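You operate a simulated robot arm through the tools that you are given. There is no shell and no other tool. Be economical: measure what you need, move in short steps, check, and stop when the job is done.

You run a simulated robot arm. Do the job below in one go: nothing can be reset, and whatever is moved stays where it is left.

JOB
Dry both boards from the grey rack in the oven at 40 C.
Fine: one whole cycle; then turn the oven off and pull the drawer out, the two still on its rack. Other boards stay out.

The check looks at the end state, three seconds after you hand in, the way a careful person would. Anything else that was tipped, shoved, dropped, spilled or broken makes it a failure.

ROBOT AND FRAMES
A 7-joint arm with a two-finger parallel gripper on a trunk, on a base that drives. Base frame: it is fixed to the floor where the robot stands at the start and does not move with it; the origin is under the middle of the robot, x ahead of it, y to its left, z up; the surface under the hand at the start is at about z = 880. Lengths are in mm, angles in rad, forces in N, time in s.
Its first joint turns from -2.897 to 2.897 rad. Places, roughly: blue board [750, -1750, 1000]; green board [750, -1500, 1000]; grey board [750, -1750, 1000]; oven dial [700, 100, 1100]; oven drawer [800, 0, 1000]; oven rack [800, 0, 900]; red board [750, -1500, 1000]; red button [700, 0, 1100]. Payload 1.57 kg.
The TCP is the grasp point between the finger pads, 30 mm short of the fingertips. In the tool frame z runs along the fingers and y along their closing line. Largest opening 80 mm; finger width 17, thickness 12; the body of the gripper, 40 by 82 mm, starts 80 mm behind the TCP.
Orientation is that of the tool frame in the base frame, as a unit quaternion [x, y, z, w]. With the fingers straight down and closing along the base's y, the tool's x points along the base's -x, its y along +y and its z along -z.

CONTROLS
- The arm moves only by the tool jog_arm. Its argument "motion" is a list of rows, each an object (a shift or turn left out is 0, a gripper value left out holds the last) with "rotation": the turn, a rotation vector about the base's x, y, z in degrees, a list of three; "delta_pos": the shift along the base's x, y, z in mm, a list of three; "jaw": the closure, from 0 (fully open) to 1 (shut). In form: [{"rotation": [wx, wy, wz], "delta_pos": [x, y, z], "jaw": jaw}, ...]. A call has 1 to 12 rows; each row shifts and turns the commanded pose from where the row before left it. Rows are played at 5 a second. More than 50 mm and 0.15 rad between two rows, or a gripper value outside its range, and nothing of the call is played. Where a pose cannot be reached the arm comes as near as it can. A force on the tool above 90 N (or 10 N above the force at the start of the call, whichever is more), or a blocked arm, ends the call early, and 0.2 s more pass. The fingers move at their own pace (about 153 mm/s each) and stop on an object; they squeeze with about 34 N. The grip force told is the motor's: it shows also when the fingers shut on nothing. Time passes only in rows, and 0.2 s behind the last, so rows that do not move let the fingers close. It gives the time, the measured TCP pose, the force on the tool (base axes), the opening and the grip force at its end, in the units of the frame above (readings bear some noise), with the torque about the TCP (base axes, N m) and any sound that the robot's microphone picked up.
- Cameras (640 x 400 px; columns grow to the right, rows downward): "scene" is now at [-7.9, 127.5, 1408.6]; the picture's right is [-0.52, -0.85, 0.00], its down [-0.26, 0.16, -0.95] and it looks along [0.81, -0.50, -0.31] (base axes); focal length 276 px, centre (320, 200). "wrist" rides on the gripper at [72, -7, -122] in the tool frame; the picture's right is [0.09, 1.00, 0.00], its down [-0.84, 0.08, -0.54] and it looks along [-0.54, 0.05, 0.84] (tool axes); focal length 238 px, centre (320, 200). There is no depth. A picture from a camera that has moved, and an enlarged one, comes with that camera's place and axes in the base frame and with its lens. The place of the scene camera against the robot may be out by one fixed shift of up to 25 mm in any direction.
- capture(camera): a new picture of that camera. The clock stands still meanwhile.
- base_move(legs): drives the robot by 1 to 6 legs, each [ahead, left, turn to the left] in mm, mm and rad, along the robot's own axes; the way and the turn of a leg run together, so that a leg with both is an arc; at most 1500 mm and 3.142 rad a leg. The arm and the cameras ride along, it lands a little off, and it stops where it bumps. It gives what a move gives.
- turn_head(pan, tilt): turns the head with the scene camera to pan (to the left, within 2.496 rad either way) and tilt (down, from -0.506 to 1.204), counted from straight ahead of the robot. It gives what a move gives.
- zoom(camera, box): a new picture of the part [left, top, right, bottom] of that camera's present view, enlarged. The clock stands still meanwhile.
- hand_in(): hands the job in; it is judged then, once.

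Work in short steps. Places have to be worked out from the pictures, the camera data and where the tool is seen: move nearer, look again, correct. Check each grasp and each placing, and mend what went wrong. You have 120 turns and 98 pictures in all, those below and enlarged ones among them. Open the gripper and draw the arm clear of the work before you hand the job in, unless the task says otherwise; then end with one line.

The tools are called after "Request:" by a JSON object that holds its "api" and its "payload". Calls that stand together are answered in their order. jog_arm: Moves the arm, as the interface text tells. Its arguments: {"type":"object","properties":{"motion":{"type":"array","items":{"type":"object","properties":{"rotation":{"type":"array","items":{"type":"number"}},"delta_pos":{"type":"array","items":{"type":"number"}},"jaw":{"type":"number"}}}}},"required":["motion"]} The other tools are called the same way: base_move (legs) drives the base; turn_head (pan, tilt) turns the head that bears the scene camera; capture (camera) takes a picture; zoom (camera, box) takes an enlarged picture of a part of a camera's view; hand_in () hands the job in.

At the start:

```text
clock: 0.0
position: [616.4, -58.0, 1322.5]
orientation: [0.0, 1.0, 0.0, 0.0]
ft_force: [-0.1, -1.0, 0.8]
ft_torque: [-0.03, -0.02, 0.0]
width: 80.1
grip_force: 0.1
robot x, y, heading: [-2.7, -1.1, -0.003]
head pan, tilt: [-0.55, 0.316]
```

scene: 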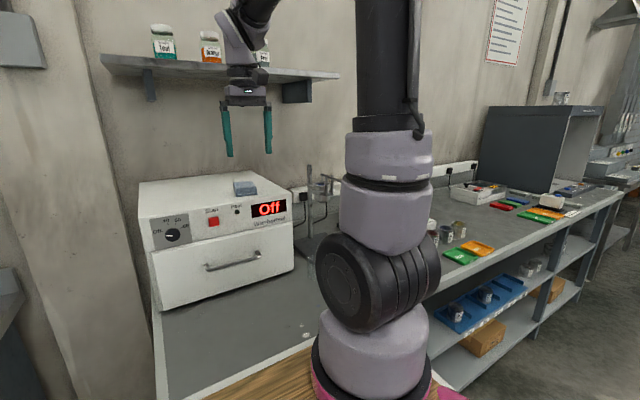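
wrist: 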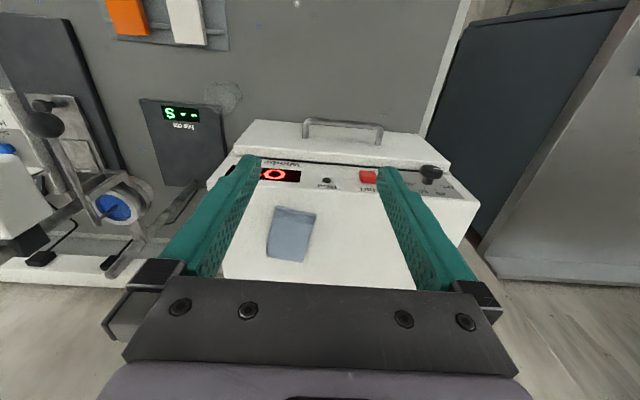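

The first picture shows the oven ahead-left and boards far right. I'll enlarge the oven panel and the board area.

Request:
{"api": "zoom", "payload": {"camera": "scene", "box": [130, 160, 310, 310]}}

Request:
{"api": "zoom", "payload": {"camera": "scene", "box": [420, 80, 640, 280]}}

```text
2.67 times, centred on (220, 235) of scene
camera zoom: at [-7.9, 127.5, 1408.6], right [-0.52, -0.85, 0.0], down [-0.26, 0.16, -0.95], along [0.81, -0.5, -0.31], focal length 737 px, centre (587, 107)
```

zoom: 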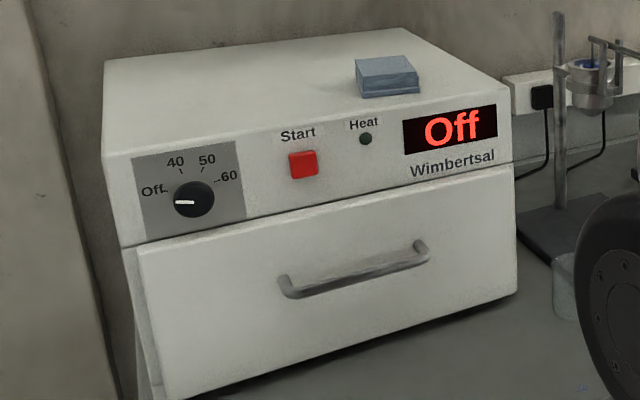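

```text
2.00 times, centred on (530, 180) of scene
camera zoom: at [-7.9, 127.5, 1408.6], right [-0.52, -0.85, 0.0], down [-0.26, 0.16, -0.95], along [0.81, -0.5, -0.31], focal length 553 px, centre (-100, 240)
```

zoom: 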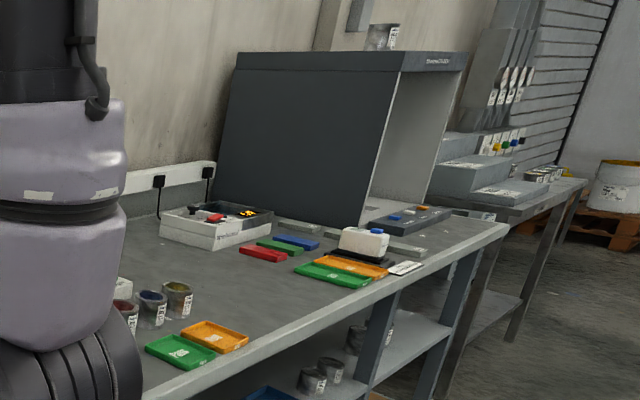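

I'll look to the right to see the boards' bench and the floor before driving.

Request:
{"api": "turn_head", "payload": {"pan": -1.2, "tilt": 0.4}}

Request:
{"api": "capture", "payload": {"camera": "scene"}}

```text
clock: 1.0
position: [616.3, -58.8, 1322.8]
orientation: [-0.001, 1.0, 0.0, 0.0]
ft_force: [-0.2, -0.4, 0.5]
ft_torque: [-0.01, 0.0, 0.0]
width: 79.8
grip_force: 0.1
robot x, y, heading: [0.2, -0.8, 0.001]
head pan, tilt: [-1.201, 0.4]
```

```text
93 pictures are left
camera scene: at [-53.9, 90.0, 1400.8], right [-0.93, -0.36, 0.0], down [-0.14, 0.36, -0.92], along [0.33, -0.86, -0.39], focal length 276 px, centre (320, 200)
```

scene: 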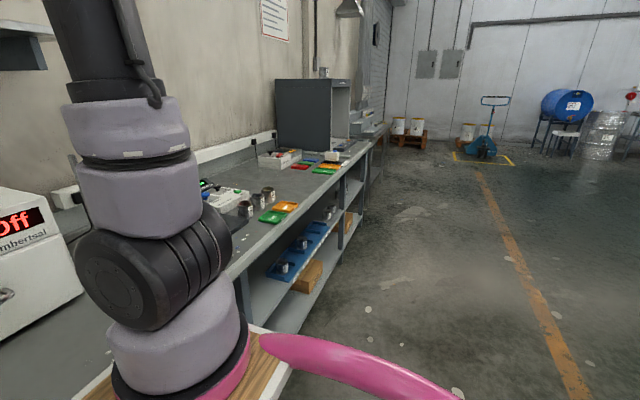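

The floor aside of the bench is clear. I back off, then drive right along the bench.

Request:
{"api": "base_move", "payload": {"legs": [[-300, 0, 0], [0, -1500, 0]]}}

Request:
{"api": "turn_head", "payload": {"pan": -0.3, "tilt": 0.45}}

Request:
{"api": "capture", "payload": {"camera": "scene"}}

Request:
{"api": "capture", "payload": {"camera": "wrist"}}

```text
clock: 10.1
position: [316.8, -1559.3, 1323.0]
orientation: [0.0, 1.0, 0.0, 0.0]
ft_force: [-0.4, -0.6, 0.6]
ft_torque: [0.03, 0.02, 0.02]
width: 80.0
grip_force: 0.0
robot x, y, heading: [-300.4, -1502.9, -0.001]
head pan, tilt: [-1.201, 0.4]
```

```text
clock: 11.3
position: [318.1, -1559.8, 1323.7]
orientation: [-0.001, 1.0, 0.0, 0.0]
ft_force: [0.2, 0.1, -0.1]
ft_torque: [0.0, -0.03, -0.02]
width: 80.2
grip_force: 0.0
robot x, y, heading: [-298.2, -1500.8, 0.001]
head pan, tilt: [-0.3, 0.45]
```

```text
92 pictures are left
camera scene: at [-299.5, -1353.7, 1396.2], right [-0.29, -0.96, 0.0], down [-0.42, 0.13, -0.9], along [0.86, -0.26, -0.44], focal length 276 px, centre (320, 200)
```

scene: 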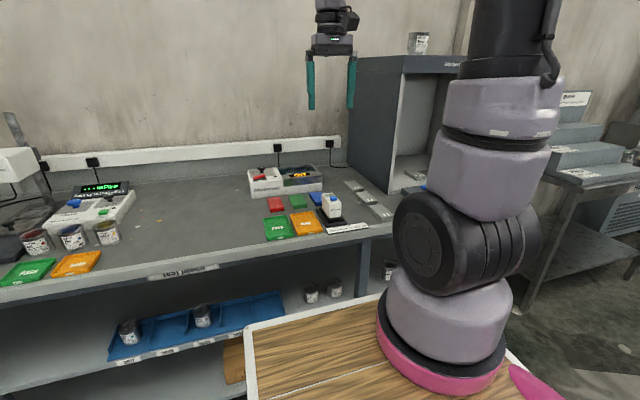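

```text
91 pictures are left
camera wrist: at [245.6, -1567.1, 1445.1], right [-0.09, 1.0, 0.0], down [0.84, 0.08, 0.54], along [0.54, 0.05, -0.84], focal length 238 px, centre (320, 200)
```

wrist: 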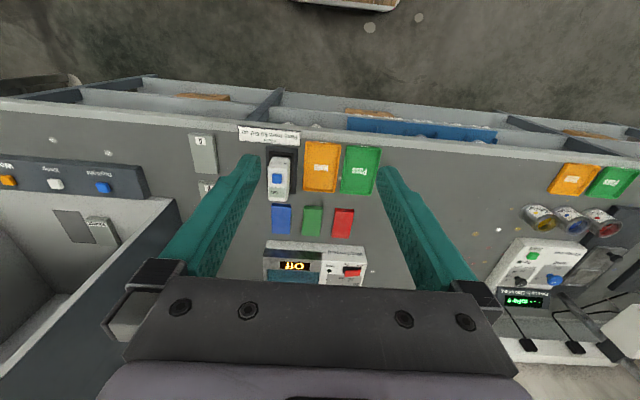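

Request:
{"api": "zoom", "payload": {"camera": "scene", "box": [230, 150, 430, 280]}}

Request:
{"api": "zoom", "payload": {"camera": "wrist", "box": [180, 110, 400, 290]}}

```text
3.08 times, centred on (330, 215) of scene
camera zoom: at [-299.5, -1353.7, 1396.2], right [-0.29, -0.96, 0.0], down [-0.42, 0.13, -0.9], along [0.86, -0.26, -0.44], focal length 851 px, centre (289, 154)
```

zoom: 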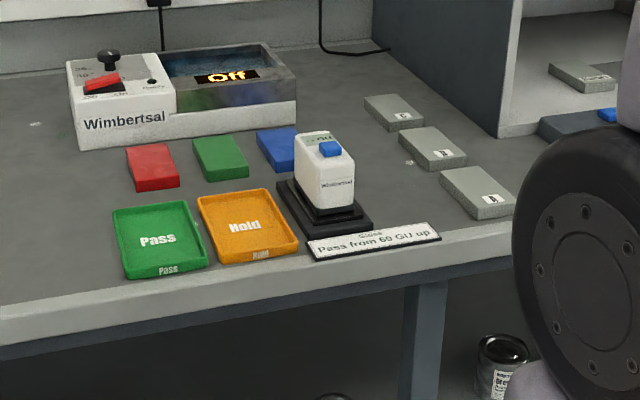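

```text
2.22 times, centred on (290, 200) of wrist
camera zoom: at [245.6, -1567.1, 1445.1], right [-0.09, 1.0, 0.0], down [0.84, 0.08, 0.54], along [0.54, 0.05, -0.84], focal length 530 px, centre (387, 200)
```

zoom: 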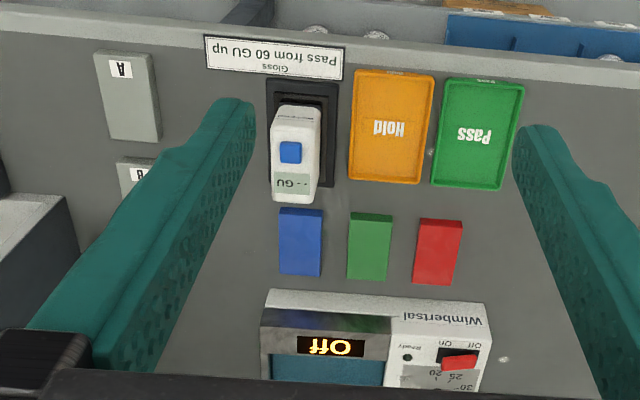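

Red, green, blue boards lie by the bath and grey ones (A, B, C) by the booth, but no rack yet. I look around for the grey rack.

Request:
{"api": "turn_head", "payload": {"pan": 0.5, "tilt": 0.35}}

Request:
{"api": "capture", "payload": {"camera": "scene"}}

Request:
{"api": "turn_head", "payload": {"pan": -0.9, "tilt": 0.35}}

Request:
{"api": "capture", "payload": {"camera": "scene"}}

```text
clock: 12.4
position: [317.6, -1560.0, 1323.4]
orientation: [-0.001, 1.0, -0.001, 0.001]
ft_force: [0.6, 0.0, 0.8]
ft_torque: [0.03, 0.02, 0.01]
width: 80.1
grip_force: 0.0
robot x, y, heading: [-298.5, -1503.9, -0.003]
head pan, tilt: [0.499, 0.351]
```

```text
88 pictures are left
camera scene: at [-305.6, -1282.0, 1405.4], right [0.48, -0.88, 0.0], down [-0.3, -0.17, -0.94], along [0.82, 0.45, -0.34], focal length 276 px, centre (320, 200)
```

scene: 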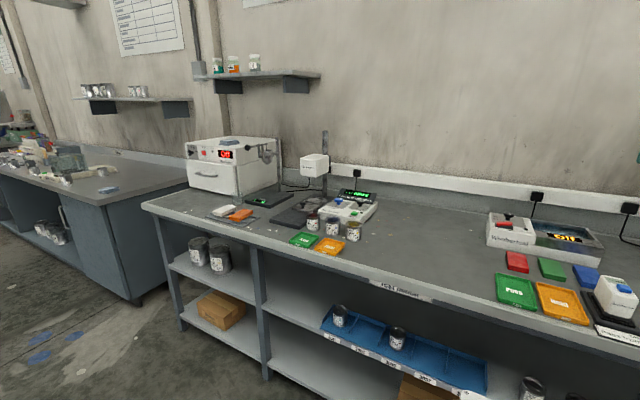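

```text
clock: 14.0
position: [317.4, -1559.9, 1323.4]
orientation: [-0.002, 1.0, 0.0, 0.0]
ft_force: [0.0, -0.2, 0.1]
ft_torque: [0.03, 0.02, 0.02]
width: 80.0
grip_force: 0.1
robot x, y, heading: [-296.3, -1499.1, 0.006]
head pan, tilt: [-0.901, 0.351]
```

```text
87 pictures are left
camera scene: at [-329.3, -1399.5, 1405.4], right [-0.78, -0.62, 0.0], down [-0.21, 0.27, -0.94], along [0.59, -0.73, -0.34], focal length 276 px, centre (320, 200)
```

scene: 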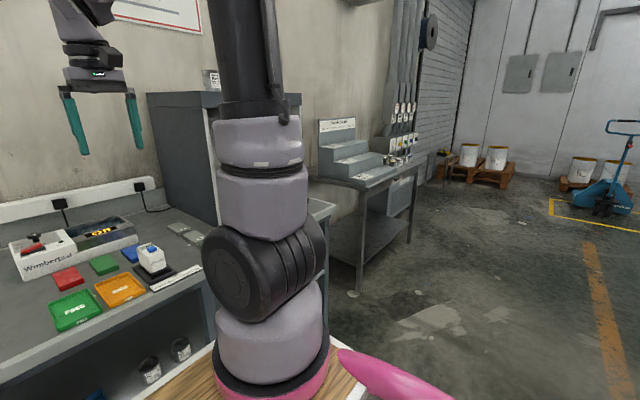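

Request:
{"api": "zoom", "payload": {"camera": "scene", "box": [300, 90, 460, 200]}}

Request:
{"api": "turn_head", "payload": {"pan": 0.5, "tilt": 0.35}}

Request:
{"api": "zoom", "payload": {"camera": "scene", "box": [170, 110, 370, 260]}}

```text
3.64 times, centred on (380, 145) of scene
camera zoom: at [-329.3, -1399.5, 1405.4], right [-0.78, -0.62, 0.0], down [-0.21, 0.27, -0.94], along [0.59, -0.73, -0.34], focal length 1005 px, centre (102, 400)
```

zoom: 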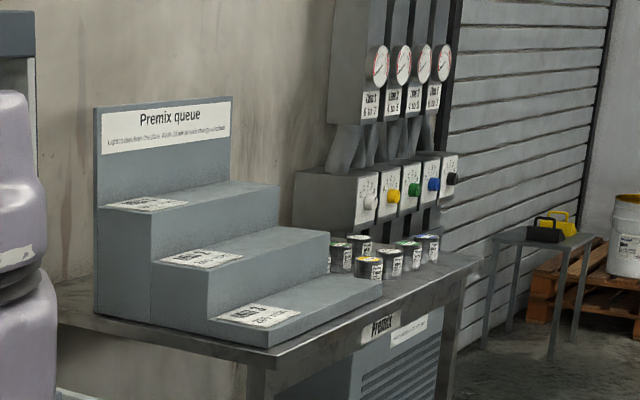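

```text
clock: 15.5
position: [317.7, -1559.7, 1323.9]
orientation: [0.0, 1.0, 0.0, 0.0]
ft_force: [-0.8, -0.2, 0.8]
ft_torque: [0.0, 0.01, -0.01]
width: 79.8
grip_force: 0.0
robot x, y, heading: [-298.9, -1499.1, 0.002]
head pan, tilt: [0.499, 0.351]
```

```text
2.67 times, centred on (270, 185) of scene
camera zoom: at [-305.7, -1282.0, 1405.4], right [0.48, -0.88, 0.0], down [-0.3, -0.17, -0.94], along [0.82, 0.45, -0.34], focal length 737 px, centre (453, 240)
```

zoom: 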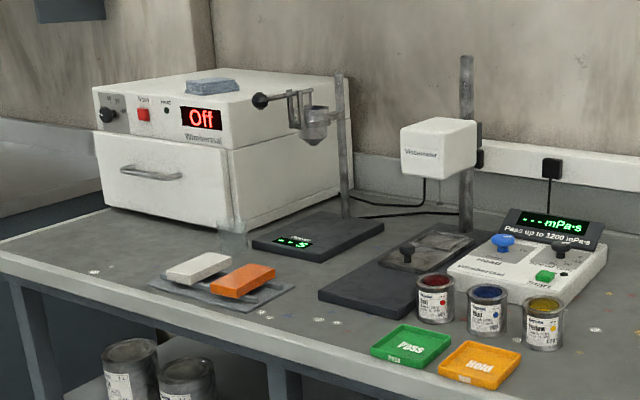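

The grey rack with a white and an orange board is near the oven. I drive back there, standing a bit further from the bench.

Request:
{"api": "base_move", "payload": {"legs": [[0, 1400, 0], [130, 0, 0]]}}

Request:
{"api": "turn_head", "payload": {"pan": 0.0, "tilt": 0.45}}

Request:
{"api": "capture", "payload": {"camera": "scene"}}

Request:
{"api": "capture", "payload": {"camera": "wrist"}}

```text
clock: 23.3
position: [451.1, -184.0, 1323.1]
orientation: [0.003, 1.0, 0.0, 0.0]
ft_force: [0.2, 0.0, 0.8]
ft_torque: [-0.01, 0.02, 0.02]
width: 80.1
grip_force: 0.0
robot x, y, heading: [-164.8, -121.2, -0.008]
head pan, tilt: [0.499, 0.351]
```

```text
clock: 24.2
position: [451.2, -184.2, 1323.9]
orientation: [0.003, 1.0, 0.0, 0.0]
ft_force: [0.5, -0.4, -0.1]
ft_torque: [0.02, 0.01, 0.03]
width: 80.0
grip_force: 0.0
robot x, y, heading: [-170.4, -120.9, -0.007]
head pan, tilt: [0.0, 0.45]
```

```text
84 pictures are left
camera scene: at [-159.4, 55.5, 1396.2], right [-0.01, -1.0, 0.0], down [-0.44, 0.0, -0.9], along [0.9, -0.01, -0.44], focal length 276 px, centre (320, 200)
```

scene: 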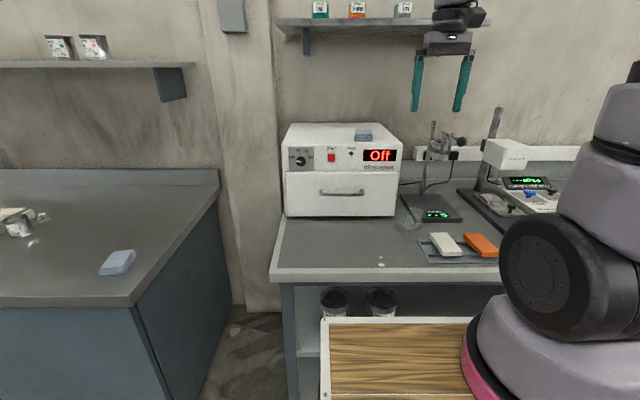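

```text
83 pictures are left
camera wrist: at [379.1, -190.5, 1445.2], right [-0.08, 1.0, 0.0], down [0.84, 0.07, 0.54], along [0.54, 0.05, -0.84], focal length 238 px, centre (320, 200)
```

wrist: 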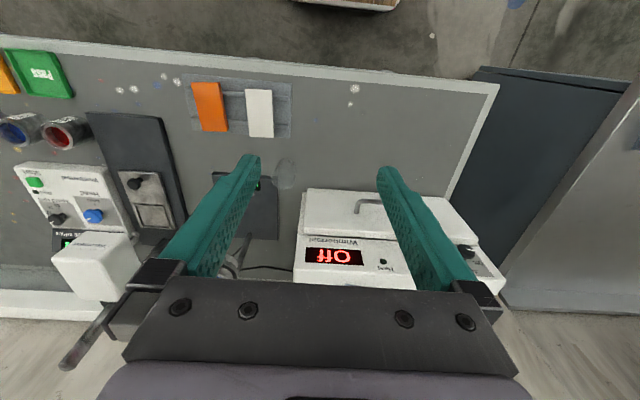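

The rack (white ~[512,-312], orange ~[508,-420]) sits in front of the oven's right. First the drawer: I turn the tool to point forward at the oven, moving toward the handle.

Request:
{"api": "jog_arm", "payload": {"motion": [{"rotation": [0, -8.18, 0], "delta_pos": [0, 14, -15]}, {"rotation": [0, -8.18, 0], "delta_pos": [0, 14, -15]}, {"rotation": [0, -8.18, 0], "delta_pos": [0, 14, -15]}, {"rotation": [0, -8.18, 0], "delta_pos": [0, 14, -15]}, {"rotation": [0, -8.18, 0], "delta_pos": [0, 14, -15]}, {"rotation": [0, -8.18, 0], "delta_pos": [0, 14, -15]}, {"rotation": [0, -8.18, 0], "delta_pos": [0, 14, -15]}, {"rotation": [0, -8.18, 0], "delta_pos": [0, 14, -15]}, {"rotation": [0, -8.18, 0], "delta_pos": [0, 14, -15]}, {"rotation": [0, -8.18, 0], "delta_pos": [0, 14, -15]}, {"rotation": [0, -8.18, 0], "delta_pos": [0, 14, -15]}]}}

Request:
{"api": "capture", "payload": {"camera": "wrist"}}

```text
clock: 26.6
position: [505.0, 10.8, 1191.2]
orientation: [0.002, 0.707, 0.003, 0.708]
ft_force: [0.4, -0.2, 0.0]
ft_torque: [0.01, 0.0, 0.07]
width: 80.1
grip_force: 0.1
out of reach, approached as far as the arm can: row 7, 8, 9, 10
robot x, y, heading: [-165.6, -120.4, -0.007]
head pan, tilt: [0.0, 0.45]
```

```text
82 pictures are left
camera wrist: at [383.7, 3.4, 1117.8], right [0.0, 1.0, -0.09], down [-0.54, 0.07, 0.84], along [0.84, 0.05, 0.54], focal length 238 px, centre (320, 200)
```

wrist: 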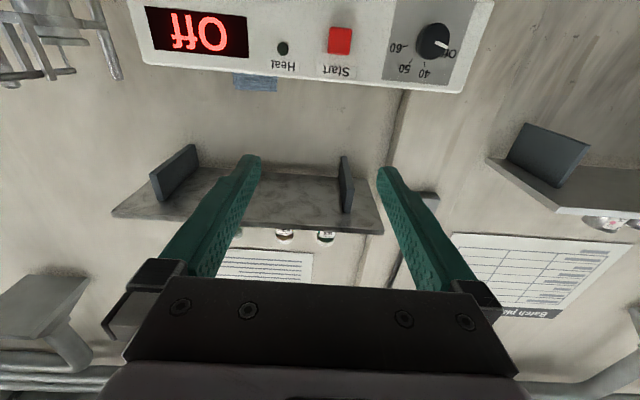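

The panel is in view: dial about y=128, z≈1102, Start y≈26, if the front is near x=700. I roll the tool so the fingers close vertically and lower it in front of the handle.

Request:
{"api": "jog_arm", "payload": {"motion": [{"rotation": [-8.18, 0, 0], "delta_pos": [-5, -3, -14]}, {"rotation": [-8.18, 0, 0], "delta_pos": [-5, -3, -14]}, {"rotation": [-8.18, 0, 0], "delta_pos": [-5, -3, -14]}, {"rotation": [-8.18, 0, 0], "delta_pos": [-5, -3, -14]}, {"rotation": [-8.18, 0, 0], "delta_pos": [-5, -3, -14]}, {"rotation": [-8.18, 0, 0], "delta_pos": [-5, -3, -14]}, {"rotation": [-8.18, 0, 0], "delta_pos": [-5, -3, -14]}, {"rotation": [-8.18, 0, 0], "delta_pos": [-5, -3, -14]}, {"rotation": [-8.18, 0, 0], "delta_pos": [0, -3, -14]}, {"rotation": [-8.18, 0, 0], "delta_pos": [0, -3, -14]}, {"rotation": [-8.18, 0, 0], "delta_pos": [0, -3, -14]}]}}

Request:
{"api": "capture", "payload": {"camera": "wrist"}}

Request:
{"api": "capture", "payload": {"camera": "scene"}}

```text
clock: 29.0
position: [476.1, -10.6, 1033.3]
orientation: [-0.499, 0.501, -0.499, 0.501]
ft_force: [-0.4, 0.3, 0.3]
ft_torque: [0.01, 0.0, 0.02]
width: 79.8
grip_force: 0.0
out of reach, approached as far as the arm can: row 2, 3, 4, 6
robot x, y, heading: [-163.4, -117.5, -0.011]
head pan, tilt: [0.0, 0.45]
```

```text
81 pictures are left
camera wrist: at [354.4, -83.1, 1038.9], right [0.0, -0.09, -1.0], down [-0.54, 0.84, -0.07], along [0.84, 0.54, -0.05], focal length 238 px, centre (320, 200)
```

wrist: 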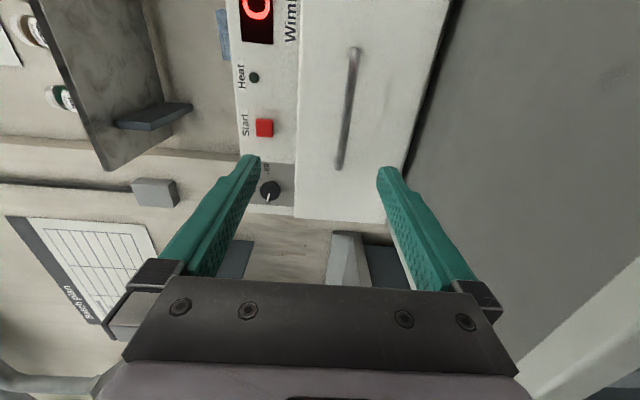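

```text
80 pictures are left
camera scene: at [-159.6, 55.5, 1396.2], right [-0.01, -1.0, 0.0], down [-0.44, 0.0, -0.9], along [0.9, -0.01, -0.44], focal length 276 px, centre (320, 200)
```

scene: 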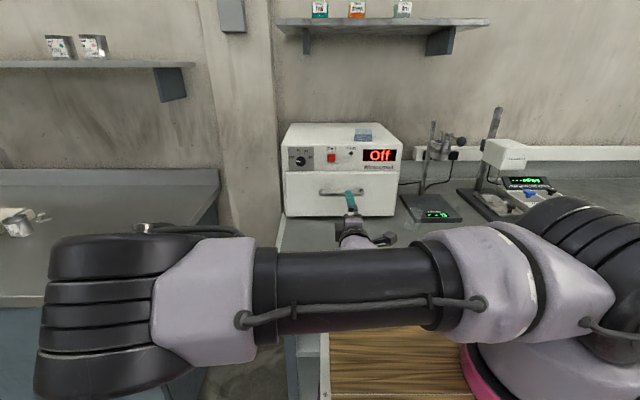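

Triangulating: dial ≈[707,131,1104], Start ≈[722,28,1111], handle centre about [690,-5,996]. I lower to handle height and approach to x≈590 to re-measure.

Request:
{"api": "jog_arm", "payload": {"motion": [{"delta_pos": [20, 1, -12]}, {"delta_pos": [25, 1, -12]}, {"delta_pos": [25, 1, -12]}, {"delta_pos": [25, 1, 0]}, {"delta_pos": [20, 0, 0]}, {}]}}

Request:
{"api": "capture", "payload": {"camera": "wrist"}}

Request:
{"api": "zoom", "payload": {"camera": "scene", "box": [270, 110, 430, 240]}}

```text
clock: 30.4
position: [591.8, -7.4, 997.0]
orientation: [-0.499, 0.502, -0.498, 0.501]
ft_force: [0.5, -0.2, -0.6]
ft_torque: [-0.02, -0.01, -0.02]
width: 79.8
grip_force: 0.0
robot x, y, heading: [-167.8, -124.2, -0.01]
head pan, tilt: [0.0, 0.45]
```

```text
79 pictures are left
camera wrist: at [469.9, -78.5, 1002.6], right [0.0, -0.08, -1.0], down [-0.54, 0.84, -0.07], along [0.84, 0.54, -0.05], focal length 238 px, centre (320, 200)
```

wrist: 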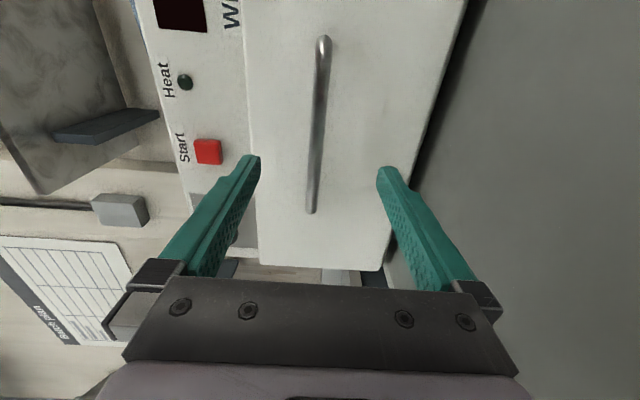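

```text
3.08 times, centred on (350, 175) of scene
camera zoom: at [-159.5, 55.5, 1396.2], right [-0.01, -1.0, 0.0], down [-0.44, 0.0, -0.9], along [0.9, -0.01, -0.44], focal length 851 px, centre (228, 277)
```

zoom: 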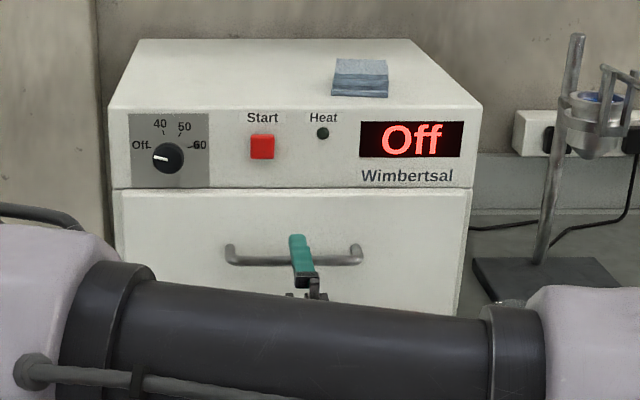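

Handle now measured at x≈666, z≈999, y −80..60. I advance to x≈658 and close on the bar.

Request:
{"api": "jog_arm", "payload": {"motion": [{"delta_pos": [22, -2, 2]}, {"delta_pos": [22, 0, 0]}, {"delta_pos": [22, 0, 0]}, {}, {"jaw": 1}, {}, {}, {}]}}

Request:
{"api": "capture", "payload": {"camera": "wrist"}}

```text
clock: 32.2
position: [656.8, -8.4, 999.7]
orientation: [-0.497, 0.501, -0.498, 0.503]
ft_force: [1.6, -1.2, 20.3]
ft_torque: [-0.34, -0.06, 0.0]
width: 11.9
grip_force: 28.9
robot x, y, heading: [-165.8, -119.7, -0.003]
head pan, tilt: [0.0, 0.45]
```

```text
77 pictures are left
camera wrist: at [535.5, -80.6, 1005.6], right [0.0, -0.08, -1.0], down [-0.54, 0.84, -0.07], along [0.84, 0.54, -0.04], focal length 238 px, centre (320, 200)
```

wrist: 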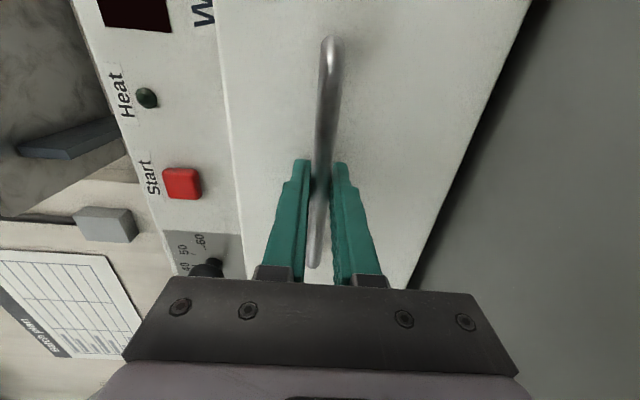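

The bar is gripped (12 mm). I pull the drawer straight out.

Request:
{"api": "jog_arm", "payload": {"motion": [{"delta_pos": [-10, 0, 1]}, {"delta_pos": [-15, 0, 0]}, {"delta_pos": [-20, 0, 0]}, {"delta_pos": [-20, 0, 0]}, {"delta_pos": [-20, 0, 0]}, {"delta_pos": [-20, 0, 0]}]}}

Request:
{"api": "capture", "payload": {"camera": "scene"}}

```text
clock: 33.6
position: [551.1, -7.2, 1000.0]
orientation: [-0.498, 0.502, -0.499, 0.502]
ft_force: [0.6, 3.1, 13.1]
ft_torque: [-0.36, -0.07, -0.19]
width: 11.8
grip_force: 28.6
robot x, y, heading: [-166.2, -121.4, -0.01]
head pan, tilt: [0.0, 0.45]
```

```text
76 pictures are left
camera scene: at [-159.7, 55.7, 1396.1], right [-0.01, -1.0, 0.0], down [-0.44, 0.0, -0.9], along [0.9, -0.01, -0.44], focal length 276 px, centre (320, 200)
```

scene: 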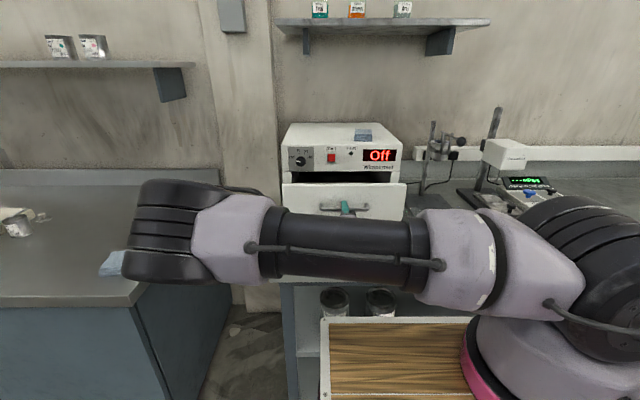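

The drawer slides freely. I pull on, gently.

Request:
{"api": "jog_arm", "payload": {"motion": [{"delta_pos": [-15, 0, 0]}, {"delta_pos": [-15, 0, 0]}, {"delta_pos": [-15, 0, 0]}, {"delta_pos": [-15, 0, 0]}, {}]}}

Request:
{"api": "zoom", "payload": {"camera": "scene", "box": [260, 110, 440, 250]}}

```text
clock: 34.8
position: [492.8, -8.7, 999.4]
orientation: [-0.497, 0.502, -0.499, 0.502]
ft_force: [-0.7, -1.5, 6.8]
ft_torque: [-0.35, -0.01, 0.25]
width: 11.4
grip_force: 28.9
robot x, y, heading: [-166.2, -123.4, -0.008]
head pan, tilt: [0.0, 0.45]
```

```text
2.86 times, centred on (350, 180) of scene
camera zoom: at [-159.7, 55.4, 1396.2], right [-0.01, -1.0, 0.0], down [-0.44, 0.0, -0.9], along [0.9, -0.01, -0.44], focal length 790 px, centre (234, 257)
```

zoom: 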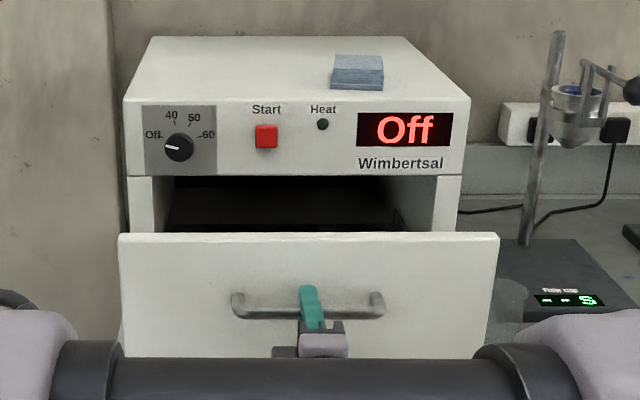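

Out 164 mm, no stop yet. A bit further with the arm.

Request:
{"api": "jog_arm", "payload": {"motion": [{"delta_pos": [-12, 0, 0]}, {"delta_pos": [-12, 0, 0]}, {"delta_pos": [-12, 0, 0]}, {"delta_pos": [-12, 0, 0]}, {}]}}

```text
clock: 36.0
position: [453.1, -7.7, 1000.1]
orientation: [-0.496, 0.504, -0.497, 0.502]
ft_force: [2.3, 10.4, -58.8]
ft_torque: [-0.22, 0.14, 0.56]
width: 11.8
grip_force: 29.1
robot x, y, heading: [-165.2, -117.4, -0.002]
head pan, tilt: [0.0, 0.45]
```

Vertical strain has built up near the arm's limit; I release the grip and look at the drawer.

Request:
{"api": "jog_arm", "payload": {"motion": [{"jaw": 0}, {}, {}]}}

Request:
{"api": "capture", "payload": {"camera": "scene"}}

Request:
{"api": "capture", "payload": {"camera": "wrist"}}

```text
clock: 36.8
position: [451.5, -9.6, 1004.1]
orientation: [-0.493, 0.502, -0.501, 0.503]
ft_force: [0.5, -1.3, -0.3]
ft_torque: [-0.01, 0.0, 0.02]
width: 80.2
grip_force: 0.0
robot x, y, heading: [-169.3, -121.0, -0.005]
head pan, tilt: [0.0, 0.45]
```

```text
74 pictures are left
camera scene: at [-154.9, 55.8, 1396.1], right [-0.01, -1.0, 0.0], down [-0.44, 0.0, -0.9], along [0.9, -0.01, -0.44], focal length 276 px, centre (320, 200)
```

scene: 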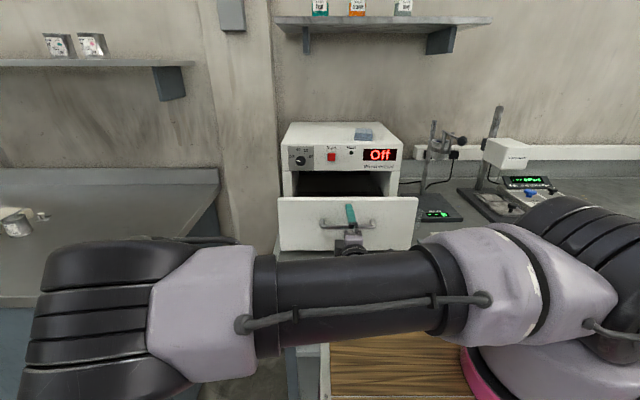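

```text
73 pictures are left
camera wrist: at [328.9, -81.3, 1008.3], right [0.01, -0.08, -1.0], down [-0.54, 0.84, -0.07], along [0.84, 0.53, -0.04], focal length 238 px, centre (320, 200)
```

wrist: 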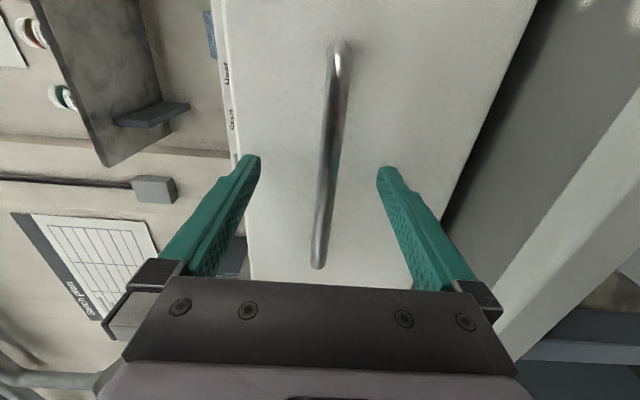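

The drawer is about 205 mm out. I back the base off 150 mm so the fingers leave the handle, then raise the arm and turn the tool down.

Request:
{"api": "base_move", "payload": {"legs": [[-150, 0, 0]]}}

Request:
{"api": "jog_arm", "payload": {"motion": [{"delta_pos": [10, -8, 25], "rotation": [8.18, 0, 0]}, {"delta_pos": [10, -8, 25], "rotation": [8.18, 0, 0]}, {"delta_pos": [10, -8, 25], "rotation": [8.18, 0, 0]}, {"delta_pos": [10, -8, 25], "rotation": [8.18, 0, 0]}, {"delta_pos": [0, -8, 25], "rotation": [8.18, 0, 0]}, {"delta_pos": [0, -8, 25], "rotation": [8.18, 0, 0]}, {"delta_pos": [0, -8, 25], "rotation": [8.18, 0, 0]}, {"delta_pos": [0, -8, 25], "rotation": [8.18, 0, 0]}, {"delta_pos": [0, -8, 20], "rotation": [8.18, 0, 0]}, {"delta_pos": [0, 0, 20], "rotation": [8.18, 0, 0]}, {"delta_pos": [0, 0, 20], "rotation": [8.18, 0, 0]}]}}

Request:
{"api": "jog_arm", "payload": {"motion": [{"rotation": [0, 8.18, 0]}, {"rotation": [0, 8.18, 0]}, {"rotation": [0, 8.18, 0]}, {"rotation": [0, 8.18, 0]}, {"rotation": [0, 8.18, 0]}, {"rotation": [0, 8.18, 0]}, {"rotation": [0, 8.18, 0]}, {"rotation": [0, 8.18, 0]}, {"rotation": [0, 8.18, 0]}, {"rotation": [0, 8.18, 0]}, {"rotation": [0, 8.18, 0]}, {}]}}

Request:
{"api": "capture", "payload": {"camera": "scene"}}

```text
clock: 38.2
position: [301.3, -8.6, 1003.7]
orientation: [-0.493, 0.501, -0.501, 0.504]
ft_force: [0.1, 0.0, 0.2]
ft_torque: [0.03, 0.0, 0.01]
width: 80.1
grip_force: 0.1
robot x, y, heading: [-317.7, -119.3, -0.009]
head pan, tilt: [0.0, 0.45]
```

```text
clock: 40.6
position: [387.7, -37.3, 1249.4]
orientation: [0.008, 0.709, 0.0, 0.705]
ft_force: [0.1, 0.8, -0.5]
ft_torque: [-0.02, -0.02, -0.04]
width: 80.0
grip_force: 0.0
out of reach, approached as far as the arm can: row 2, 3, 4, 5, 6, 7, 8, 9
robot x, y, heading: [-317.9, -121.4, -0.006]
head pan, tilt: [0.0, 0.45]
```

```text
clock: 43.2
position: [387.3, -38.7, 1250.1]
orientation: [0.005, 1.0, -0.008, -0.002]
ft_force: [0.9, -0.6, 0.0]
ft_torque: [0.01, 0.01, -0.04]
width: 80.1
grip_force: 0.0
robot x, y, heading: [-311.0, -119.7, -0.002]
head pan, tilt: [0.0, 0.45]
```

```text
72 pictures are left
camera scene: at [-309.3, 56.5, 1396.2], right [-0.01, -1.0, 0.0], down [-0.44, 0.0, -0.9], along [0.9, -0.01, -0.44], focal length 276 px, centre (320, 200)
```

scene: 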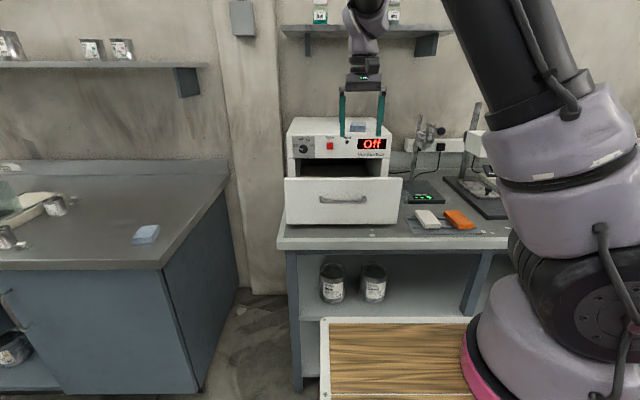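

I drive forward again to view the drawer interior and the rack with the wrist camera.

Request:
{"api": "base_move", "payload": {"legs": [[120, 0, 0]]}}

Request:
{"api": "capture", "payload": {"camera": "wrist"}}

```text
clock: 44.4
position: [508.6, -38.8, 1250.0]
orientation: [0.006, 1.0, -0.007, -0.002]
ft_force: [0.5, 0.5, 0.3]
ft_torque: [0.0, 0.0, -0.01]
width: 80.2
grip_force: 0.0
robot x, y, heading: [-195.5, -118.2, -0.005]
head pan, tilt: [0.0, 0.45]
```

```text
71 pictures are left
camera wrist: at [436.9, -43.0, 1372.0], right [-0.08, 1.0, -0.01], down [0.84, 0.08, 0.54], along [0.54, 0.03, -0.84], focal length 238 px, centre (320, 200)
```

wrist: 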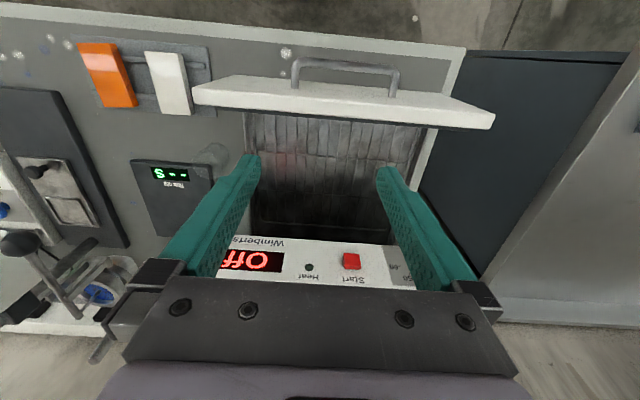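

Request:
{"api": "zoom", "payload": {"camera": "wrist", "box": [220, 90, 440, 260]}}

Request:
{"api": "zoom", "payload": {"camera": "wrist", "box": [50, 20, 230, 150]}}

```text
2.35 times, centred on (330, 175) of wrist
camera zoom: at [436.9, -43.0, 1372.0], right [-0.08, 1.0, -0.01], down [0.84, 0.08, 0.54], along [0.54, 0.03, -0.84], focal length 561 px, centre (296, 259)
```

zoom: 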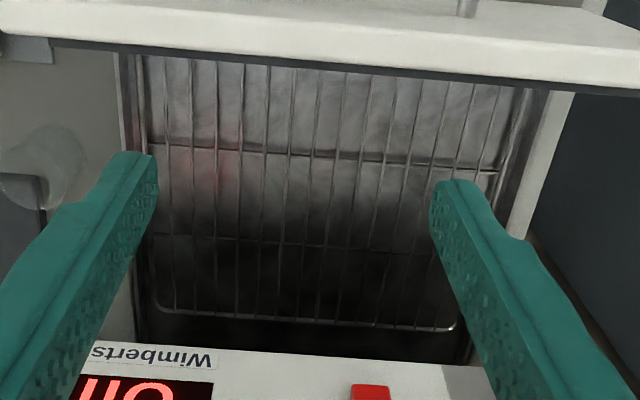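

```text
3.08 times, centred on (140, 85) of wrist
camera zoom: at [436.9, -43.0, 1372.0], right [-0.08, 1.0, -0.01], down [0.84, 0.08, 0.54], along [0.54, 0.03, -0.84], focal length 733 px, centre (874, 554)
```

zoom: 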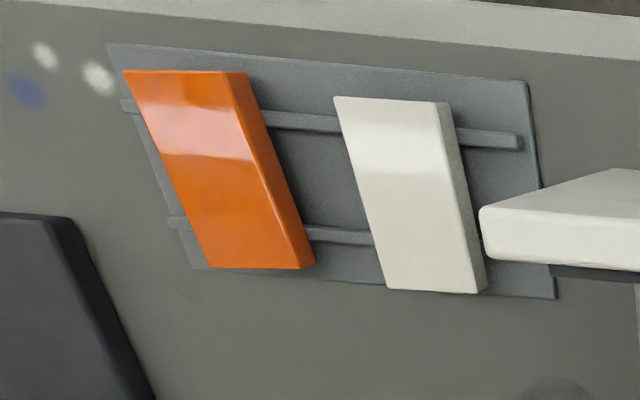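

White board: centre ≈[515,-312], 57×100 mm, long along x; orange centre ≈[511,-417]. The drawer's wire rack spans y −165..148, exposed x ~520–720. I move over the white board.

Request:
{"api": "jog_arm", "payload": {"motion": [{"delta_pos": [1, -39, 0]}, {"delta_pos": [1, -39, 0]}, {"delta_pos": [1, -39, 0]}, {"delta_pos": [1, -39, 0]}, {"delta_pos": [1, -39, 0]}, {"delta_pos": [1, -39, -40]}, {"delta_pos": [0, -39, -40]}, {"delta_pos": [0, 0, -40]}, {"delta_pos": [0, 0, -40]}, {"delta_pos": [0, 0, -40]}, {}]}}

Request:
{"api": "capture", "payload": {"camera": "wrist"}}

Request:
{"api": "turn_head", "payload": {"pan": -0.3, "tilt": 0.5}}

Request:
{"api": "capture", "payload": {"camera": "scene"}}

```text
refused: row 6 steps farther than a row can; nothing moved
```

```text
68 pictures are left
camera wrist: at [436.9, -43.0, 1372.0], right [-0.08, 1.0, -0.01], down [0.84, 0.08, 0.54], along [0.54, 0.03, -0.84], focal length 238 px, centre (320, 200)
```

wrist: 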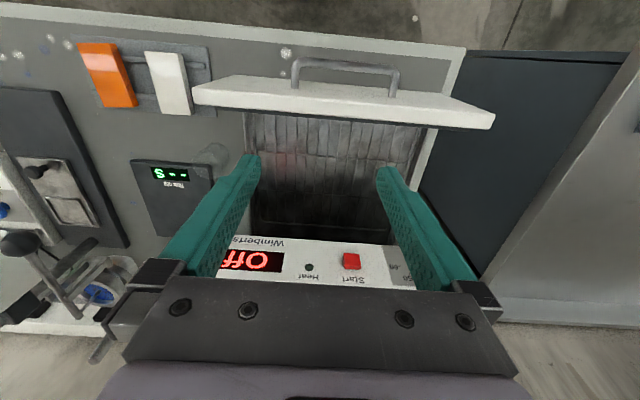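

```text
clock: 45.2
position: [507.5, -38.2, 1249.9]
orientation: [0.005, 1.0, -0.007, -0.003]
ft_force: [-0.1, -0.6, -0.1]
ft_torque: [0.02, 0.04, 0.0]
width: 80.1
grip_force: 0.0
robot x, y, heading: [-196.7, -121.2, -0.008]
head pan, tilt: [-0.3, 0.499]
```

```text
67 pictures are left
camera scene: at [-194.3, 28.9, 1391.7], right [-0.3, -0.95, 0.0], down [-0.46, 0.14, -0.88], along [0.84, -0.26, -0.48], focal length 276 px, centre (320, 200)
```

scene: 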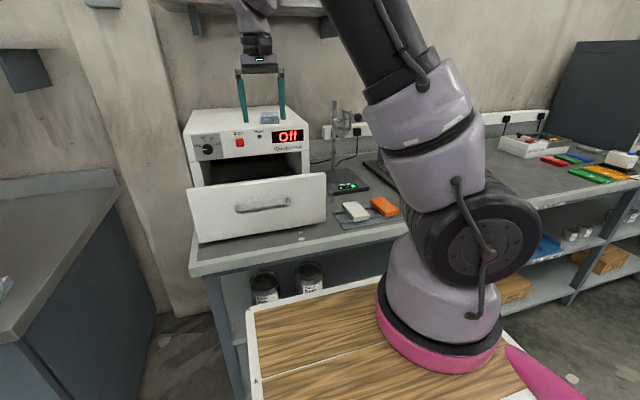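

A row was over 50 mm; I resend with smaller diagonal steps.

Request:
{"api": "jog_arm", "payload": {"motion": [{"delta_pos": [1, -45, 0]}, {"delta_pos": [1, -45, 0]}, {"delta_pos": [1, -45, 0]}, {"delta_pos": [1, -45, 0]}, {"delta_pos": [1, -45, 0]}, {"delta_pos": [1, -45, 0]}, {"delta_pos": [0, -3, -40]}, {"delta_pos": [0, 0, -40]}, {"delta_pos": [0, 0, -40]}, {"delta_pos": [0, 0, -40]}, {"delta_pos": [0, 0, -40]}, {}]}}

Request:
{"api": "capture", "payload": {"camera": "wrist"}}

```text
clock: 47.8
position: [515.1, -311.6, 1050.5]
orientation: [0.005, 1.0, -0.007, -0.002]
ft_force: [0.0, -0.6, 0.4]
ft_torque: [0.01, -0.03, 0.0]
width: 80.1
grip_force: 0.2
robot x, y, heading: [-193.8, -116.3, -0.007]
head pan, tilt: [-0.3, 0.499]
```

```text
66 pictures are left
camera wrist: at [443.4, -316.5, 1172.6], right [-0.08, 1.0, -0.01], down [0.84, 0.08, 0.54], along [0.54, 0.03, -0.84], focal length 238 px, centre (320, 200)
```

wrist: 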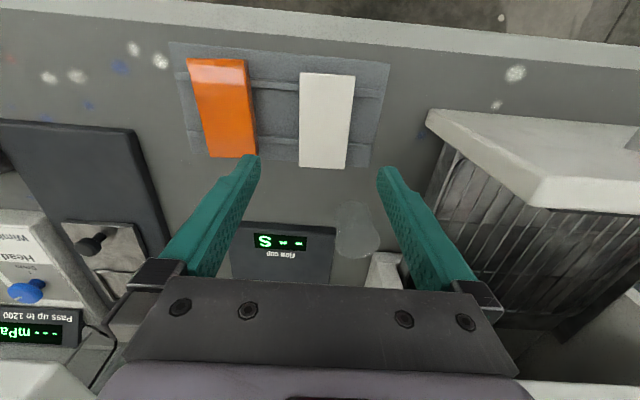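

Board centre confirmed at [515,-310], top around z≈912. I descend straight with slow last steps.

Request:
{"api": "jog_arm", "payload": {"motion": [{"delta_pos": [0, 1, -35]}, {"delta_pos": [0, 0, -35]}, {"delta_pos": [0, 0, -30]}, {"delta_pos": [0, 0, -15]}, {}]}}

Request:
{"api": "capture", "payload": {"camera": "wrist"}}

Request:
{"api": "zoom", "payload": {"camera": "scene", "box": [290, 150, 430, 250]}}

```text
clock: 49.0
position: [514.1, -309.7, 934.4]
orientation: [0.006, 1.0, -0.007, -0.002]
ft_force: [-0.3, 0.4, -0.1]
ft_torque: [0.0, -0.02, 0.0]
width: 80.0
grip_force: 0.0
robot x, y, heading: [-195.0, -122.0, -0.005]
head pan, tilt: [-0.3, 0.499]
```

```text
65 pictures are left
camera wrist: at [443.5, -315.4, 1056.7], right [-0.08, 1.0, -0.01], down [0.84, 0.08, 0.54], along [0.54, 0.03, -0.84], focal length 238 px, centre (320, 200)
```

wrist: 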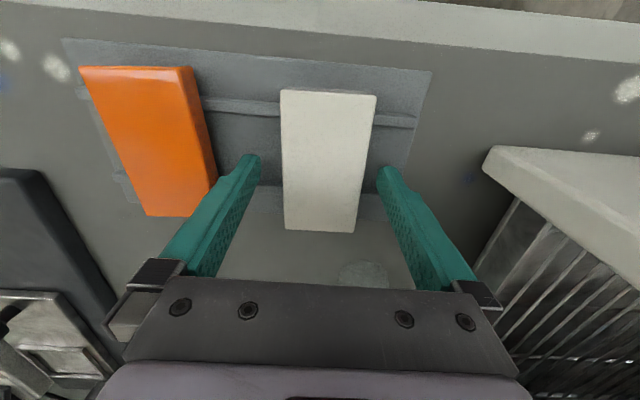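

```text
4.00 times, centred on (360, 200) of scene
camera zoom: at [-194.4, 28.8, 1391.7], right [-0.3, -0.95, 0.0], down [-0.46, 0.14, -0.88], along [0.84, -0.27, -0.48], focal length 1106 px, centre (160, 200)
```

zoom: 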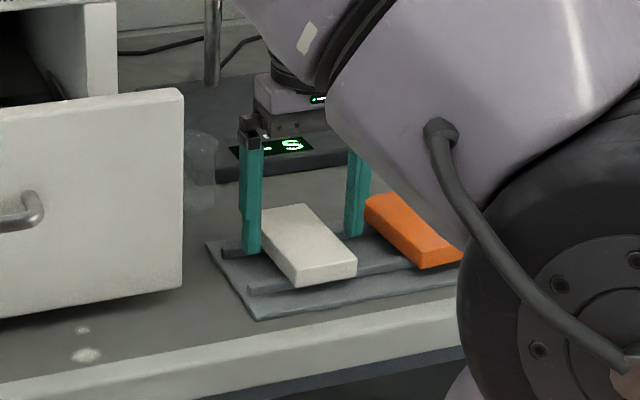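

Aligned. I lower 13 mm and close.

Request:
{"api": "jog_arm", "payload": {"motion": [{"delta_pos": [1, -1, -7]}, {"delta_pos": [0, 0, -6]}, {}, {"jaw": 1}, {}, {}, {}]}}

Request:
{"api": "capture", "payload": {"camera": "wrist"}}

```text
clock: 50.6
position: [514.3, -311.8, 921.9]
orientation: [0.005, 1.0, -0.006, -0.003]
ft_force: [-0.9, -0.2, 0.8]
ft_torque: [0.03, -0.02, -0.03]
width: 54.3
grip_force: 33.9
robot x, y, heading: [-196.3, -120.4, -0.004]
head pan, tilt: [-0.3, 0.499]
```

```text
63 pictures are left
camera wrist: at [444.1, -316.0, 1044.0], right [-0.08, 1.0, -0.01], down [0.84, 0.08, 0.54], along [0.54, 0.03, -0.84], focal length 238 px, centre (320, 200)
```

wrist: 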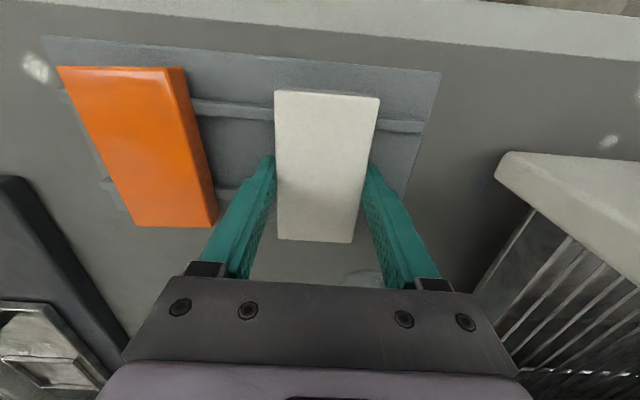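

Held at 54 mm. I lift to z≈1150 and carry it over the drawer.

Request:
{"api": "jog_arm", "payload": {"motion": [{"delta_pos": [0, 0, 10]}, {"delta_pos": [0, 0, 45]}, {"delta_pos": [0, 0, 45]}, {"delta_pos": [0, 0, 45]}, {"delta_pos": [0, 0, 45]}, {"delta_pos": [0, 0, 40]}]}}

Request:
{"api": "jog_arm", "payload": {"motion": [{"delta_pos": [10, 42, 0]}, {"delta_pos": [10, 42, 0]}, {"delta_pos": [10, 42, 0]}, {"delta_pos": [10, 42, 0]}, {"delta_pos": [10, 42, 0]}, {"delta_pos": [10, 42, 0]}, {"delta_pos": [10, 42, 0]}, {"delta_pos": [15, 42, 0]}, {"delta_pos": [15, 41, 0]}, {}]}}

Request:
{"api": "capture", "payload": {"camera": "wrist"}}

Request:
{"api": "capture", "payload": {"camera": "scene"}}

```text
clock: 52.0
position: [514.9, -311.7, 1153.2]
orientation: [0.005, 1.0, -0.007, -0.004]
ft_force: [0.5, 0.4, -0.8]
ft_torque: [-0.01, 0.03, 0.01]
width: 54.2
grip_force: 34.0
robot x, y, heading: [-196.2, -123.5, -0.008]
head pan, tilt: [-0.3, 0.499]
```

```text
clock: 54.2
position: [615.0, 64.5, 1151.5]
orientation: [0.006, 1.0, -0.007, -0.002]
ft_force: [-0.7, 0.4, -0.8]
ft_torque: [0.05, -0.02, -0.01]
width: 54.1
grip_force: 34.5
robot x, y, heading: [-197.3, -117.2, -0.009]
head pan, tilt: [-0.3, 0.499]
```

```text
62 pictures are left
camera wrist: at [543.1, 60.8, 1273.0], right [-0.08, 1.0, -0.01], down [0.84, 0.08, 0.54], along [0.54, 0.03, -0.84], focal length 238 px, centre (320, 200)
```

wrist: 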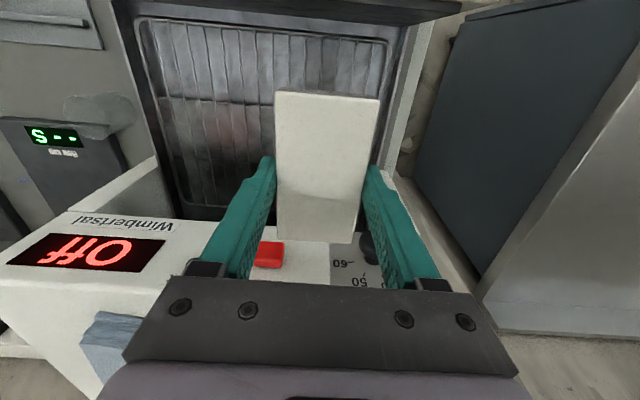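

```text
61 pictures are left
camera scene: at [-194.4, 28.9, 1391.7], right [-0.3, -0.95, 0.0], down [-0.46, 0.14, -0.88], along [0.84, -0.27, -0.48], focal length 276 px, centre (320, 200)
```

scene: 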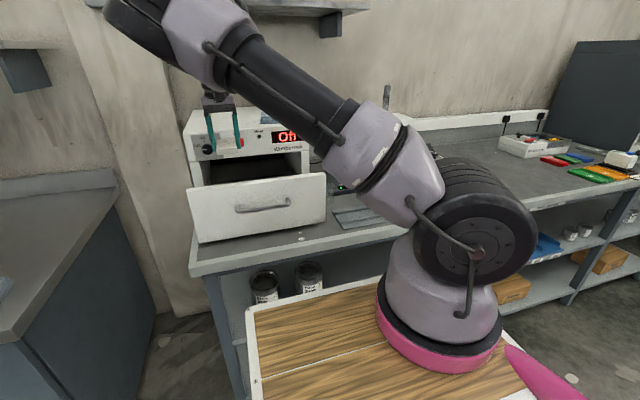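

The board hangs over the exposed rack (rack front edge x≈531). I lower it into the drawer.

Request:
{"api": "jog_arm", "payload": {"motion": [{"delta_pos": [0, 0, -40]}, {"delta_pos": [0, 0, -40]}, {"delta_pos": [0, 0, -40]}, {"delta_pos": [0, 0, -40]}, {"delta_pos": [0, 0, -10]}, {}]}}

Request:
{"api": "capture", "payload": {"camera": "wrist"}}

```text
clock: 55.6
position: [615.6, 65.4, 980.9]
orientation: [0.005, 1.0, -0.006, -0.003]
ft_force: [0.6, -0.9, 0.0]
ft_torque: [0.0, 0.01, 0.01]
width: 54.0
grip_force: 33.7
robot x, y, heading: [-190.5, -121.8, -0.007]
head pan, tilt: [-0.3, 0.499]
```

```text
60 pictures are left
camera wrist: at [543.5, 60.4, 1103.4], right [-0.08, 1.0, -0.01], down [0.84, 0.08, 0.54], along [0.54, 0.03, -0.84], focal length 238 px, centre (320, 200)
```

wrist: 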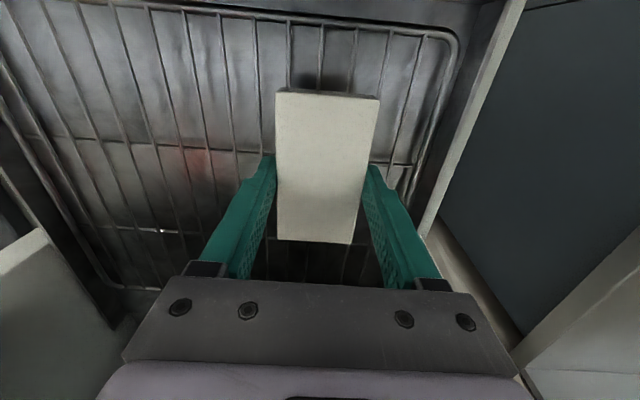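

The rack wires may be nearer than thought (z≈930–940). I descend in small steps until contact shows.

Request:
{"api": "jog_arm", "payload": {"motion": [{"delta_pos": [0, 0, -5]}, {"delta_pos": [0, 0, -5]}, {"delta_pos": [0, 0, -4]}, {}]}}

Request:
{"api": "zoom", "payload": {"camera": "wrist", "box": [200, 60, 460, 260]}}

```text
clock: 56.6
position: [615.0, 65.6, 968.0]
orientation: [0.006, 1.0, -0.007, -0.003]
ft_force: [0.4, 0.2, -0.1]
ft_torque: [0.01, -0.01, -0.02]
width: 54.1
grip_force: 33.5
robot x, y, heading: [-194.8, -121.6, -0.007]
head pan, tilt: [-0.3, 0.499]
```

```text
2.00 times, centred on (330, 160) of wrist
camera zoom: at [543.5, 60.8, 1089.8], right [-0.08, 1.0, -0.01], down [0.84, 0.08, 0.54], along [0.54, 0.03, -0.84], focal length 477 px, centre (300, 280)
```

zoom: 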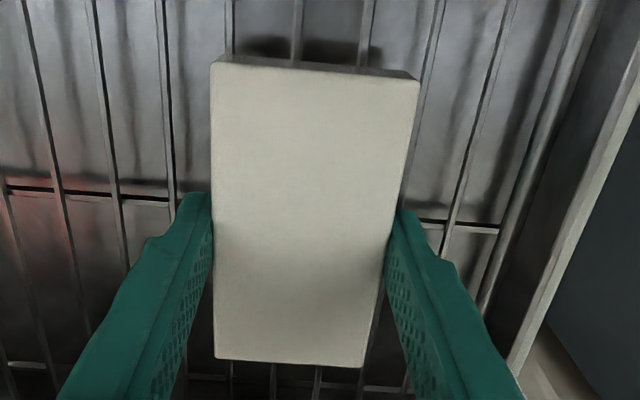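

Shadow is closing but no contact yet; continue down in small steps.

Request:
{"api": "jog_arm", "payload": {"motion": [{"delta_pos": [0, 0, -5]}, {"delta_pos": [0, 0, -5]}, {"delta_pos": [0, 0, -4]}, {}]}}

Request:
{"api": "jog_arm", "payload": {"motion": [{"delta_pos": [0, 0, -4]}, {"delta_pos": [0, 0, -4]}, {}]}}

Request:
{"api": "jog_arm", "payload": {"motion": [{"delta_pos": [0, 0, -4]}, {"delta_pos": [0, 0, -4]}, {}]}}

```text
clock: 57.5
position: [618.7, 64.9, 963.8]
orientation: [0.006, 1.0, -0.003, 0.005]
ft_force: [-0.4, -4.3, 17.8]
ft_torque: [0.49, 0.11, -0.02]
width: 54.1
grip_force: 33.8
robot x, y, heading: [-194.7, -123.3, -0.011]
head pan, tilt: [-0.3, 0.499]
stopped in row 4: the force on the tool passed its limit at 92 N (the readings are from after the stop); the commanded pose is now the measured one
```

```text
clock: 58.2
position: [623.7, 66.3, 965.3]
orientation: [0.006, 1.0, -0.002, 0.012]
ft_force: [-0.5, -4.6, 18.7]
ft_torque: [0.47, 0.1, -0.05]
width: 54.1
grip_force: 34.3
robot x, y, heading: [-197.9, -121.8, -0.004]
head pan, tilt: [-0.3, 0.499]
stopped in row 3: the force on the tool passed its limit at 92 N (the readings are from after the stop); the commanded pose is now the measured one
```

```text
clock: 58.8
position: [627.2, 64.4, 963.3]
orientation: [0.006, 1.0, 0.0, 0.017]
ft_force: [-1.0, -4.4, 17.8]
ft_torque: [0.4, 0.09, 0.17]
width: 53.9
grip_force: 34.0
robot x, y, heading: [-195.5, -122.6, -0.004]
head pan, tilt: [-0.3, 0.499]
stopped in row 3: the force on the tool passed its limit at 92 N (the readings are from after the stop); the commanded pose is now the measured one
```

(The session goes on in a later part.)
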